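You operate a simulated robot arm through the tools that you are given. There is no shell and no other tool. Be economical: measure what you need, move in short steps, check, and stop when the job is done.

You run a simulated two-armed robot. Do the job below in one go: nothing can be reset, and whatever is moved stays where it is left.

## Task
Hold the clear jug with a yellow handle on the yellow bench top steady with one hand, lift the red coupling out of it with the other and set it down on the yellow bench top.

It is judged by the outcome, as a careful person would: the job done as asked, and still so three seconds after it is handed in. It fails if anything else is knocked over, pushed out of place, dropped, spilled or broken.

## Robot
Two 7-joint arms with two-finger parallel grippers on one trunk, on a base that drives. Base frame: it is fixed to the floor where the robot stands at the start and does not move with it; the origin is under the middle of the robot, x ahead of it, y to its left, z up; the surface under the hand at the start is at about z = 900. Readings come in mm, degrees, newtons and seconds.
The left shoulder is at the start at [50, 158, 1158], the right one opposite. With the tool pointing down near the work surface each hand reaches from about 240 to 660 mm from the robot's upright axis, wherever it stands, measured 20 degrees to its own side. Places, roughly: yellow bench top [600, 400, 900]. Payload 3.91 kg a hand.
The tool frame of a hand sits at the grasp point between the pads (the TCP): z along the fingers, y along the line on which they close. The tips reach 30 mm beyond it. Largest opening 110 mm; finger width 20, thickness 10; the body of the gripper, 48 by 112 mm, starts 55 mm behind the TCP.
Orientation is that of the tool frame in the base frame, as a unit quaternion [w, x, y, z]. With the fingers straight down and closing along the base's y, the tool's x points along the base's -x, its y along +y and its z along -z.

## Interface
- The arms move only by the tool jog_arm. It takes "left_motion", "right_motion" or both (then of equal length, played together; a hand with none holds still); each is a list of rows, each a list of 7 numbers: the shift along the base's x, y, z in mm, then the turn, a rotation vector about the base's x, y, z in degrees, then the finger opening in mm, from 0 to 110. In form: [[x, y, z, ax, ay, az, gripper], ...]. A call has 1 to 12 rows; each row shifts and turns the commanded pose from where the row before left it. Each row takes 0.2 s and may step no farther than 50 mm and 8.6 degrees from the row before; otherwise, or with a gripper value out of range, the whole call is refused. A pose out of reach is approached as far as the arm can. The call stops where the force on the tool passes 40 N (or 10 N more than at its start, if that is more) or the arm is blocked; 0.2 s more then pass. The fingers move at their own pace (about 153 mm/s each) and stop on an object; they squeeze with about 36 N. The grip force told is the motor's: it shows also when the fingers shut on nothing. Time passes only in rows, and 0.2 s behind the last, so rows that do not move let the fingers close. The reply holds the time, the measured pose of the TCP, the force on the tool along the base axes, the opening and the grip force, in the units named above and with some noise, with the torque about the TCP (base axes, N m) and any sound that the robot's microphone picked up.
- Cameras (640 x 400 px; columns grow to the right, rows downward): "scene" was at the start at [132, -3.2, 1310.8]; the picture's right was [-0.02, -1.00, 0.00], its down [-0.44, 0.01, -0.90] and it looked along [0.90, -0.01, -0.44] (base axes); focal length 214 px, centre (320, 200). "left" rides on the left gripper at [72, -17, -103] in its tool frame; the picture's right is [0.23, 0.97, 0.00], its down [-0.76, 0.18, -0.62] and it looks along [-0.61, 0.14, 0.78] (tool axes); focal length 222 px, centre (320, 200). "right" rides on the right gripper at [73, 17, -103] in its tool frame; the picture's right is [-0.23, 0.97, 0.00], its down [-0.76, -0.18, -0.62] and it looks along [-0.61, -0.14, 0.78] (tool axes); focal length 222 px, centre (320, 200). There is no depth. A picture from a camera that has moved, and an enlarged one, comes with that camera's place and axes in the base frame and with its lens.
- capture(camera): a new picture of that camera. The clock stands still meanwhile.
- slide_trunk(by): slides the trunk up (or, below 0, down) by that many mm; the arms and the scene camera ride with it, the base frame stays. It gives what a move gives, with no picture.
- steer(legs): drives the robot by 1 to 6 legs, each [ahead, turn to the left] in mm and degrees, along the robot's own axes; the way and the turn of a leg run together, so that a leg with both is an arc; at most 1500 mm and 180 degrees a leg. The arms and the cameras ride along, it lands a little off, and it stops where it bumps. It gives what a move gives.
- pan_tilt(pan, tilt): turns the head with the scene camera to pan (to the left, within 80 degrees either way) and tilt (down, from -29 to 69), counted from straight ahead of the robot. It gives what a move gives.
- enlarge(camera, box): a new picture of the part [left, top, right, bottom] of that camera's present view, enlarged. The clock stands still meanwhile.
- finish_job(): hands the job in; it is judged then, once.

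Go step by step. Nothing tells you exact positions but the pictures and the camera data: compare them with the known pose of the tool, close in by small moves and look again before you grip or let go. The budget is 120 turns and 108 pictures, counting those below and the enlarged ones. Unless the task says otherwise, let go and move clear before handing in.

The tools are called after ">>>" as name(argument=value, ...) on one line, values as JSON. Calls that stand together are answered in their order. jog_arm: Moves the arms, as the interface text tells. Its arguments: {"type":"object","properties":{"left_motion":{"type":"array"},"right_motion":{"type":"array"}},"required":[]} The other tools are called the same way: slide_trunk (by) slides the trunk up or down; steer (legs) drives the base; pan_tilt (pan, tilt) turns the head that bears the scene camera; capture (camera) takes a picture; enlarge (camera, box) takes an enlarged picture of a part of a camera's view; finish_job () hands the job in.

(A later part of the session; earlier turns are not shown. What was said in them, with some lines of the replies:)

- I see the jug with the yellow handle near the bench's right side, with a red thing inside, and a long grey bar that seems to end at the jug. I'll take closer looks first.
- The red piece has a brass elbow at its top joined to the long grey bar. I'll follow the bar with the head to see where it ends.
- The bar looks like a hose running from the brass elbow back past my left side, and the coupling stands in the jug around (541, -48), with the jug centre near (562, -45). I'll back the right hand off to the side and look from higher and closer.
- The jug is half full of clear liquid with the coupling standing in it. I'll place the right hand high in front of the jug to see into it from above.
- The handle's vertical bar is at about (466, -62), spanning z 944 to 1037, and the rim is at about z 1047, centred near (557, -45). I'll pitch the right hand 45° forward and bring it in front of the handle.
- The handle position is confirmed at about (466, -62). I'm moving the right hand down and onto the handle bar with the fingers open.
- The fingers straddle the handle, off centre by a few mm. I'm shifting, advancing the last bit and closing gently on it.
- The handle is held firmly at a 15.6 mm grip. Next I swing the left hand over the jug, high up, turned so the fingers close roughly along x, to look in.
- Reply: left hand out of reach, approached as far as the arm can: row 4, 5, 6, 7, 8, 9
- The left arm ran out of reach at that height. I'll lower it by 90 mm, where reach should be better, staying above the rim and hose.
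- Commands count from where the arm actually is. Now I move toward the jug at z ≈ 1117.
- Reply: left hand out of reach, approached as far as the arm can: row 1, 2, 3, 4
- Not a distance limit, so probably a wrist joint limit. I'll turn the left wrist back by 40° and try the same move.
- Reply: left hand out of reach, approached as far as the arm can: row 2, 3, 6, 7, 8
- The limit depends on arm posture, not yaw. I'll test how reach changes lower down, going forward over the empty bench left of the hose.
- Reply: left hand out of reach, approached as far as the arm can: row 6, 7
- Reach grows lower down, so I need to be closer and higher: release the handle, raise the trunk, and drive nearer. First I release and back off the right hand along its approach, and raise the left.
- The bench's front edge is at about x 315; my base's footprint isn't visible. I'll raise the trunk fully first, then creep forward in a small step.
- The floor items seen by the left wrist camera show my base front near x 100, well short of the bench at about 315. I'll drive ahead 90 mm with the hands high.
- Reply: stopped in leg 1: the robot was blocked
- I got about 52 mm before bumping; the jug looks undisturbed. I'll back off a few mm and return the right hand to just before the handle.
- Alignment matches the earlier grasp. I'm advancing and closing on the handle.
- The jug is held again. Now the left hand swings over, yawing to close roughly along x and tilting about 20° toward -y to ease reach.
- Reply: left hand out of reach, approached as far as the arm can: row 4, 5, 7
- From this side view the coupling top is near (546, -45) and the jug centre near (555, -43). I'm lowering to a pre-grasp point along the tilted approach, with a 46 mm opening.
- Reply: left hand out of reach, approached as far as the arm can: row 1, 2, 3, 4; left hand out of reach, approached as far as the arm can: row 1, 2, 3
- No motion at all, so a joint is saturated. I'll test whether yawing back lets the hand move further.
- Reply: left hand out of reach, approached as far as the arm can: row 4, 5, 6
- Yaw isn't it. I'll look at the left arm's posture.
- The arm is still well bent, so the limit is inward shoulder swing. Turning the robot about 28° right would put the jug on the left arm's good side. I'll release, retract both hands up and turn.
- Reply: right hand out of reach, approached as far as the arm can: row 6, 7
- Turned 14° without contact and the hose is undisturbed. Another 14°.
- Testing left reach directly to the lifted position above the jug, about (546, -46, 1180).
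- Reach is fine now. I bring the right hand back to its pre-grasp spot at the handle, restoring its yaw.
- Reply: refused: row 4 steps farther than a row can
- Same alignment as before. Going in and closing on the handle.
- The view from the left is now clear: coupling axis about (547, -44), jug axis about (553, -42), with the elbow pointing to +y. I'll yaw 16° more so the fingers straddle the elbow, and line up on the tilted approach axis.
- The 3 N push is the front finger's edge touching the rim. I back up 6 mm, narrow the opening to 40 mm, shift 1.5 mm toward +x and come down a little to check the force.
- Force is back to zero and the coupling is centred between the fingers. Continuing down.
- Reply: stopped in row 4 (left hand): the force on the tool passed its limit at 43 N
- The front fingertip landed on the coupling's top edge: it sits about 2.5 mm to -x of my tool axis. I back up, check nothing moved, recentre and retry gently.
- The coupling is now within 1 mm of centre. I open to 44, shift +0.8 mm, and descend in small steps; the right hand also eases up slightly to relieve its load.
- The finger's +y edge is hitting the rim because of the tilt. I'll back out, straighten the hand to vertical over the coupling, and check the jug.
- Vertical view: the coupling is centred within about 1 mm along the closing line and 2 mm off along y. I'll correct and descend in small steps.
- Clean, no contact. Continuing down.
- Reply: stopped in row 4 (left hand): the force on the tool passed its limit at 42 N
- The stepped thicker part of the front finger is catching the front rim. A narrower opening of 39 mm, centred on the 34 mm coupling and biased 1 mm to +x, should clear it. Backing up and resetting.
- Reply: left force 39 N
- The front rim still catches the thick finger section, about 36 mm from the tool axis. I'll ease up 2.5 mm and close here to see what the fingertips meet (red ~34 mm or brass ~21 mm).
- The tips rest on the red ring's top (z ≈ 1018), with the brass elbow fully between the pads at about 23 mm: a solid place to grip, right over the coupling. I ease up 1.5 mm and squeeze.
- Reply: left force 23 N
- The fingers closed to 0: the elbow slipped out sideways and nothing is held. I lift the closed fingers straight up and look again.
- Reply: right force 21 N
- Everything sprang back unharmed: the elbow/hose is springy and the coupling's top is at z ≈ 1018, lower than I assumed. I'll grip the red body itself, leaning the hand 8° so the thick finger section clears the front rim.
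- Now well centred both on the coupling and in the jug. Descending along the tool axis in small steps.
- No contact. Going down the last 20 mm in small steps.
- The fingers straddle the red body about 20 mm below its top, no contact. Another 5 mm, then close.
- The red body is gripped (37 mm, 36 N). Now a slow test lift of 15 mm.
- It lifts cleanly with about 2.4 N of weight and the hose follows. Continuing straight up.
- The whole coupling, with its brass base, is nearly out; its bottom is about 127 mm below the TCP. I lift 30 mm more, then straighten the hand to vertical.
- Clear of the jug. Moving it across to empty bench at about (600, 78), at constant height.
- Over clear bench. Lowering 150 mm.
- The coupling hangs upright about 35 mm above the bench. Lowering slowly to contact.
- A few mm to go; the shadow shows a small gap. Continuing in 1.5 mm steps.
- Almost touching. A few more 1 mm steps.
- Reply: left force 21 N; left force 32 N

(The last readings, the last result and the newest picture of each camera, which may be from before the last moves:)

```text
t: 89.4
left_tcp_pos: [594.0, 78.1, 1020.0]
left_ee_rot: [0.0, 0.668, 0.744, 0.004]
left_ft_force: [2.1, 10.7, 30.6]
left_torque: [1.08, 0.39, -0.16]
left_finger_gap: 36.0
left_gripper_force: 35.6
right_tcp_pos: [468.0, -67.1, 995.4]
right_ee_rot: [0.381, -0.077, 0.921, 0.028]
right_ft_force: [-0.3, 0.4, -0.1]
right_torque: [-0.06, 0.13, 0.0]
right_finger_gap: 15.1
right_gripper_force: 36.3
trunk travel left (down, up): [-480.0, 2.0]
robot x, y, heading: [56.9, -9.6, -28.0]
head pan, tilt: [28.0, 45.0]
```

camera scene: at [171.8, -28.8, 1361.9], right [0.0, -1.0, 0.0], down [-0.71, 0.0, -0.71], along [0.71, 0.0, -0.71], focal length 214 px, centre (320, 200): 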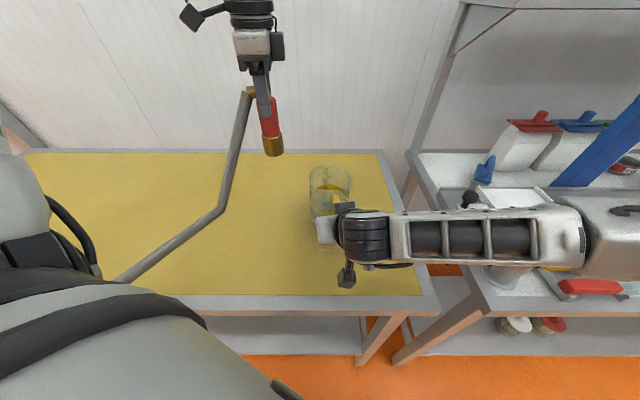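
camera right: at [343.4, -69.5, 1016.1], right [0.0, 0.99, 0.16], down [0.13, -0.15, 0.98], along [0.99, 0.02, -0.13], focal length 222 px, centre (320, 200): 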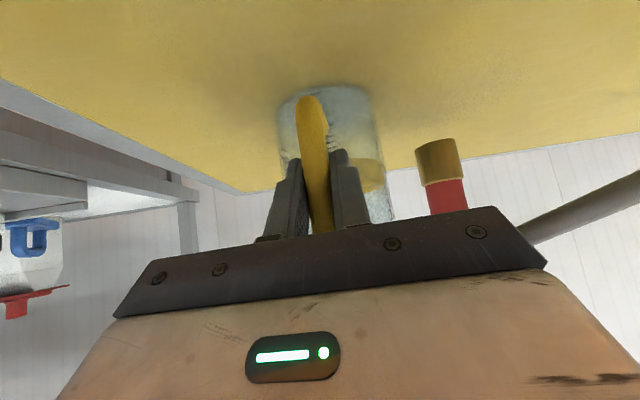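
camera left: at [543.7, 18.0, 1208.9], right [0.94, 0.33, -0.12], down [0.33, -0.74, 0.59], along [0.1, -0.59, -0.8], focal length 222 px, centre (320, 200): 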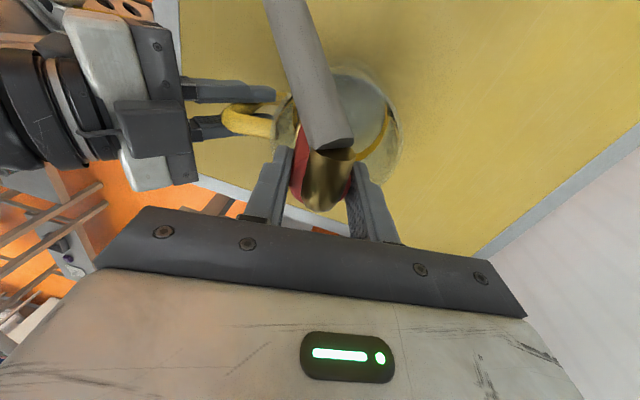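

Contact, on the base's front edge first: the coupling leans slightly. I lift 2.5 mm, correct by 2° and set down again.

>>> jog_arm(left_motion=[[0, 0, 2.5, 0, 0, 0, 0], [0, 0, 0.5, 0, 2, 0, 0], [0, 0, -1, 0, 0, 0, 0], [0, 0, 0, 0, 0, 0, 0]])

>>> jog_arm(left_motion=[[0, 0, -1, 0, 0, 0, 0]])

```text
t: 90.4
left_tcp_pos: [596.1, 76.7, 1019.8]
left_ee_rot: [-0.015, 0.669, 0.743, -0.009]
left_ft_force: [8.1, -1.2, 17.4]
left_torque: [-0.26, -1.25, 0.06]
left_finger_gap: 36.0
left_gripper_force: 35.4
right_tcp_pos: [469.1, -67.0, 995.3]
right_ee_rot: [0.38, -0.077, 0.921, 0.03]
right_ft_force: [0.6, -0.4, 0.5]
right_torque: [0.03, 0.09, 0.03]
right_finger_gap: 15.4
right_gripper_force: 36.5
trunk travel left (down, up): [-480.0, 2.0]
robot x, y, heading: [53.7, -11.7, -27.8]
head pan, tilt: [28.0, 45.0]
```

```text
t: 90.8
left_tcp_pos: [595.3, 76.8, 1019.2]
left_ee_rot: [-0.015, 0.669, 0.743, -0.007]
left_ft_force: [7.8, -2.7, 20.1]
left_torque: [-0.48, -1.27, 0.03]
left_finger_gap: 35.8
left_gripper_force: 35.9
right_tcp_pos: [468.1, -67.9, 995.5]
right_ee_rot: [0.381, -0.076, 0.921, 0.029]
right_ft_force: [0.7, 0.0, 0.8]
right_torque: [-0.03, 0.09, 0.01]
right_finger_gap: 15.4
right_gripper_force: 35.8
trunk travel left (down, up): [-480.0, 2.0]
robot x, y, heading: [56.4, -6.1, -27.8]
head pan, tilt: [28.0, 45.0]
```

>>> jog_arm(left_motion=[[0, 0, 1.5, 0, 0, 0, 0], [0, 0, 0, 0, -0.9, 0, 0], [0, 0, -0.8, 0, 0, 0, 0], [0, 0, 0, 0, 0, 0, 0]])

>>> enlarge(camera="scene", box=[190, 90, 390, 250])

>>> enlarge(camera="right", box=[360, 80, 520, 220])

```text
t: 91.8
left_tcp_pos: [593.2, 76.9, 1019.7]
left_ee_rot: [-0.01, 0.669, 0.743, -0.003]
left_ft_force: [-3.6, -2.9, 18.4]
left_torque: [-0.6, -0.03, -0.1]
left_finger_gap: 35.7
left_gripper_force: 36.2
right_tcp_pos: [468.3, -67.7, 995.6]
right_ee_rot: [0.381, -0.077, 0.921, 0.029]
right_ft_force: [0.3, 0.4, -0.9]
right_torque: [-0.02, 0.13, 0.02]
right_finger_gap: 15.4
right_gripper_force: 36.1
trunk travel left (down, up): [-480.0, 2.0]
robot x, y, heading: [55.4, -9.0, -27.7]
head pan, tilt: [28.0, 45.0]
```

```text
2.50 times, centred on (290, 170) of scene
camera zoom: at [170.2, -29.5, 1362.1], right [0.0, -1.0, 0.0], down [-0.71, 0.0, -0.71], along [0.71, 0.0, -0.71], focal length 536 px, centre (395, 275)
```

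zoom: 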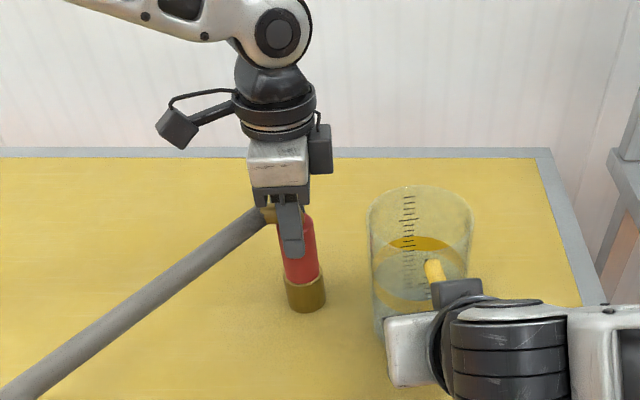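

```text
2.86 times, centred on (440, 150) of right
camera zoom: at [342.1, -69.9, 1016.5], right [0.0, 0.99, 0.16], down [0.13, -0.15, 0.98], along [0.99, 0.02, -0.12], focal length 635 px, centre (-23, 343)
```

zoom: 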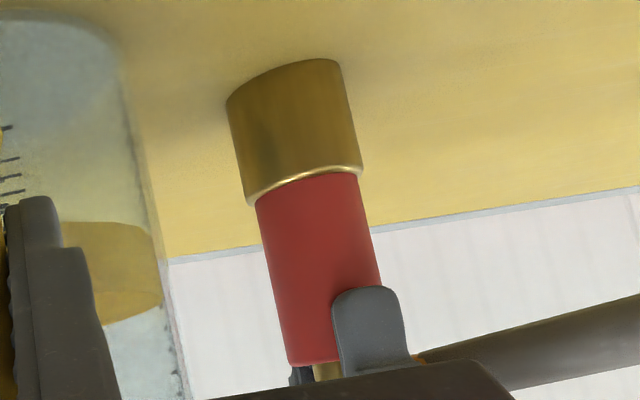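

Now standing flat. I ease the press and open slightly, then check that it stands by itself.

>>> jog_arm(left_motion=[[0, 0, 0.6, 0, 0, 0, 0], [0, 0, 0, 0, 0, 0, 33], [0, 0, 0, 0, 0, 0, 36], [0, 0, 0, 0, 0, 0, 38], [0, 0, 0, 0, 0, 0, 40], [0, 0, 0, 0, 0, 0, 42], [0, 0, 0, 0, 0, 0, 44]])

>>> enlarge(camera="left", box=[200, 30, 440, 230])

>>> enlarge(camera="right", box=[360, 80, 520, 220])

```text
t: 93.4
left_tcp_pos: [595.4, 77.2, 1018.9]
left_ee_rot: [-0.01, 0.668, 0.744, -0.004]
left_ft_force: [0.4, 0.3, 0.5]
left_torque: [0.03, 0.04, 0.01]
left_finger_gap: 43.6
left_gripper_force: 0.1
right_tcp_pos: [470.4, -67.1, 993.6]
right_ee_rot: [0.38, -0.077, 0.921, 0.029]
right_ft_force: [0.5, -0.3, 0.0]
right_torque: [0.1, -0.07, 0.0]
right_finger_gap: 15.2
right_gripper_force: 36.3
trunk travel left (down, up): [-480.0, 2.0]
robot x, y, heading: [54.7, -10.7, -28.0]
head pan, tilt: [28.0, 45.0]
```

```text
2.00 times, centred on (320, 130) of left
camera zoom: at [573.3, 146.6, 1124.5], right [0.94, 0.33, -0.02], down [0.27, -0.74, 0.61], along [0.19, -0.58, -0.79], focal length 444 px, centre (320, 340)
```

zoom: 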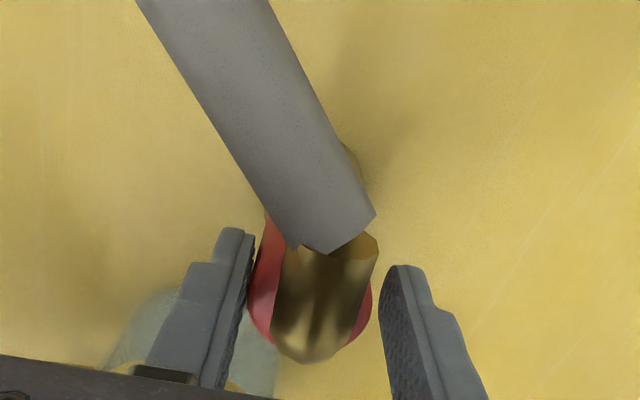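

```text
2.86 times, centred on (440, 150) of right
camera zoom: at [343.7, -69.4, 1016.1], right [0.0, 0.99, 0.16], down [0.13, -0.15, 0.98], along [0.99, 0.02, -0.13], focal length 635 px, centre (-23, 343)
```

zoom: 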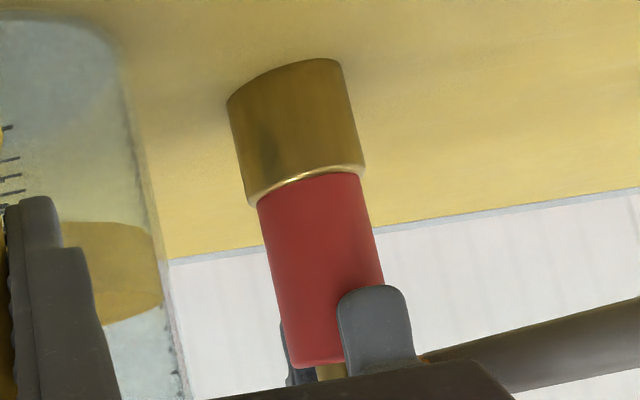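

It stands by itself. Opening wider and raising the left hand straight up.

>>> jog_arm(left_motion=[[-2, 0, 0, 0, 0, 0, 56], [0, 0, 0, 0, 0, 0, 64], [0, 0, 8, 0, 0, 0, 64], [0, 0, 12, 0, 0, 0, 64], [0, 0, 15, 0, 0, 0, 64], [0, 0, 20, 0, 0, 0, 64], [0, 0, 25, 0, 0, 0, 64], [0, 0, 30, 0, 0, 0, 64], [0, 0, 30, 0, 0, 0, 64]])

>>> capture(camera="scene")

```text
t: 95.4
left_tcp_pos: [592.1, 77.8, 1160.0]
left_ee_rot: [-0.01, 0.669, 0.743, -0.003]
left_ft_force: [-0.1, -0.2, 0.1]
left_torque: [-0.01, 0.0, -0.02]
left_finger_gap: 64.0
left_gripper_force: 0.0
right_tcp_pos: [468.7, -67.3, 993.9]
right_ee_rot: [0.381, -0.077, 0.921, 0.029]
right_ft_force: [0.0, -0.8, 2.5]
right_torque: [0.05, 0.02, -0.01]
right_finger_gap: 15.3
right_gripper_force: 36.0
trunk travel left (down, up): [-480.0, 2.0]
robot x, y, heading: [53.5, -8.7, -27.9]
head pan, tilt: [28.0, 45.0]
```

```text
15 pictures are left
camera scene: at [171.8, -29.0, 1361.9], right [0.0, -1.0, 0.0], down [-0.71, 0.0, -0.71], along [0.71, 0.0, -0.71], focal length 214 px, centre (320, 200)
```

scene: 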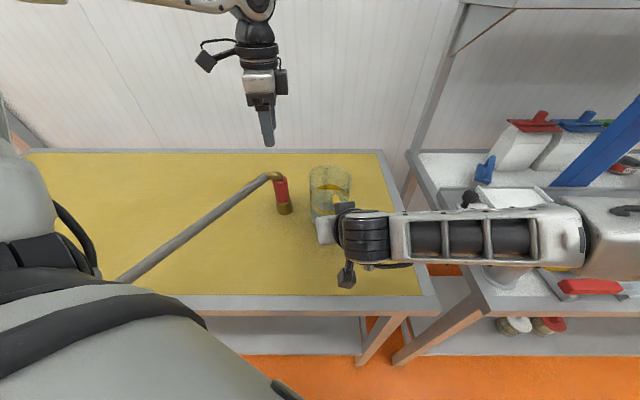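

The coupling stands upright on the bench beside the jug. Now I release the handle and back the right hand off along its approach.

>>> jog_arm(right_motion=[[0, 0, 0, 0, 0, 0, 22], [0, 0, 0, 0, 0, 0, 40], [0, 0, 0, 0, 0, 0, 60], [-8, -1, 8, 0, 0, 0, 60], [-14, -2, 14, 0, 0, 0, 60], [-18, -3, 18, 0, 0, 0, 60], [-15, -10, 20, 0, 0, 0, 60], [-10, -20, 20, 0, 0, 0, 60]])

>>> capture(camera="scene")

>>> enlarge(camera="scene", box=[220, 130, 400, 260])

```text
t: 97.2
left_tcp_pos: [590.4, 77.6, 1160.8]
left_ee_rot: [-0.011, 0.669, 0.743, -0.003]
left_ft_force: [0.4, -0.1, -0.8]
left_torque: [0.0, 0.02, -0.03]
left_finger_gap: 63.9
left_gripper_force: 0.1
right_tcp_pos: [402.2, -104.0, 1076.7]
right_ee_rot: [0.38, -0.077, 0.921, 0.03]
right_ft_force: [-0.1, 0.4, -0.2]
right_torque: [-0.02, 0.01, 0.02]
right_finger_gap: 59.9
right_gripper_force: 0.0
trunk travel left (down, up): [-480.0, 2.0]
robot x, y, heading: [52.7, -9.4, -27.8]
head pan, tilt: [28.0, 45.0]
```

```text
14 pictures are left
camera scene: at [171.7, -29.4, 1361.9], right [0.0, -1.0, 0.0], down [-0.71, 0.0, -0.71], along [0.71, 0.0, -0.71], focal length 214 px, centre (320, 200)
```

scene: 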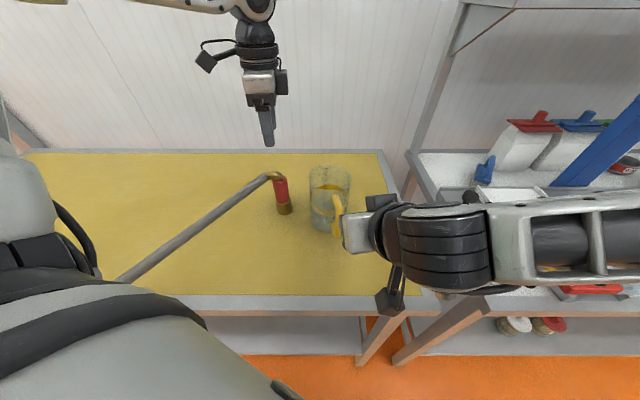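

```text
3.08 times, centred on (310, 195) of scene
camera zoom: at [171.7, -29.4, 1361.9], right [0.0, -1.0, 0.0], down [-0.71, 0.0, -0.71], along [0.71, 0.0, -0.71], focal length 660 px, centre (351, 215)
```

zoom: 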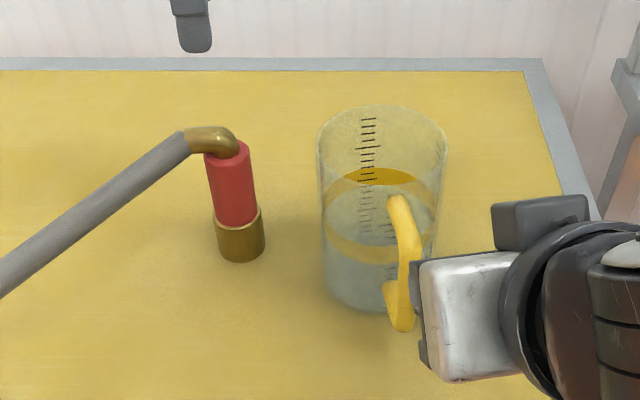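

The jug and the coupling both stand upright. I lift the right hand a little further clear, watch a moment for stability, then hand in.

>>> jog_arm(right_motion=[[-8, -15, 25, 0, 0, 0, 60], [-5, -15, 30, 0, 0, 0, 60], [0, -10, 30, 0, 0, 0, 60], [0, 0, 0, 0, 0, 0, 60], [0, 0, 0, 0, 0, 0, 60], [0, 0, 0, 0, 0, 0, 60], [0, 0, 0, 0, 0, 0, 60]])

>>> capture(camera="scene")

```text
t: 98.8
left_tcp_pos: [592.4, 77.4, 1159.3]
left_ee_rot: [-0.011, 0.67, 0.743, -0.004]
left_ft_force: [-0.1, 0.5, 0.5]
left_torque: [-0.03, 0.01, 0.01]
left_finger_gap: 64.1
left_gripper_force: 0.0
right_tcp_pos: [390.1, -143.9, 1161.2]
right_ee_rot: [0.381, -0.077, 0.921, 0.029]
right_ft_force: [-0.5, 0.4, -0.2]
right_torque: [0.01, -0.02, 0.0]
right_finger_gap: 60.1
right_gripper_force: 0.0
trunk travel left (down, up): [-480.0, 2.0]
robot x, y, heading: [52.1, -10.7, -28.1]
head pan, tilt: [28.0, 45.0]
```

```text
12 pictures are left
camera scene: at [172.2, -29.0, 1361.8], right [0.0, -1.0, 0.0], down [-0.71, 0.0, -0.71], along [0.71, 0.0, -0.71], focal length 214 px, centre (320, 200)
```

scene: 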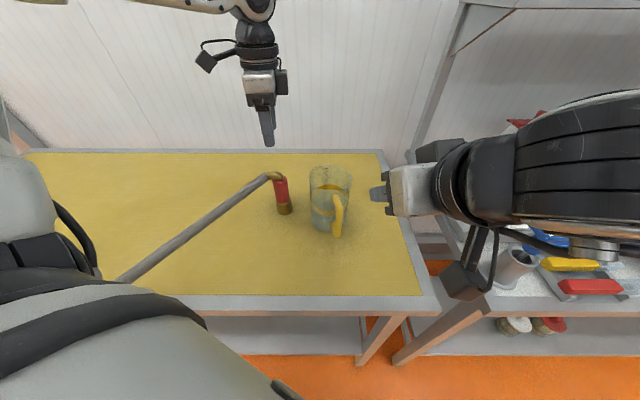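

Everything is stable and both hands are clear; handing in.

>>> finish_job()

```text
The job is handed in.
```

I held the jug by its handle with the right hand and lifted the red coupling out with the left. The coupling now stands upright on the yellow bench top beside the jug, with its hose still attached, and both hands are clear.

The jug is upright, and I saw no spill and nothing else disturbed. On the way the left fingers pressed on the jug's rim a few times (up to about 43 N). The base also bumped something once, probably the bench, while driving closer.
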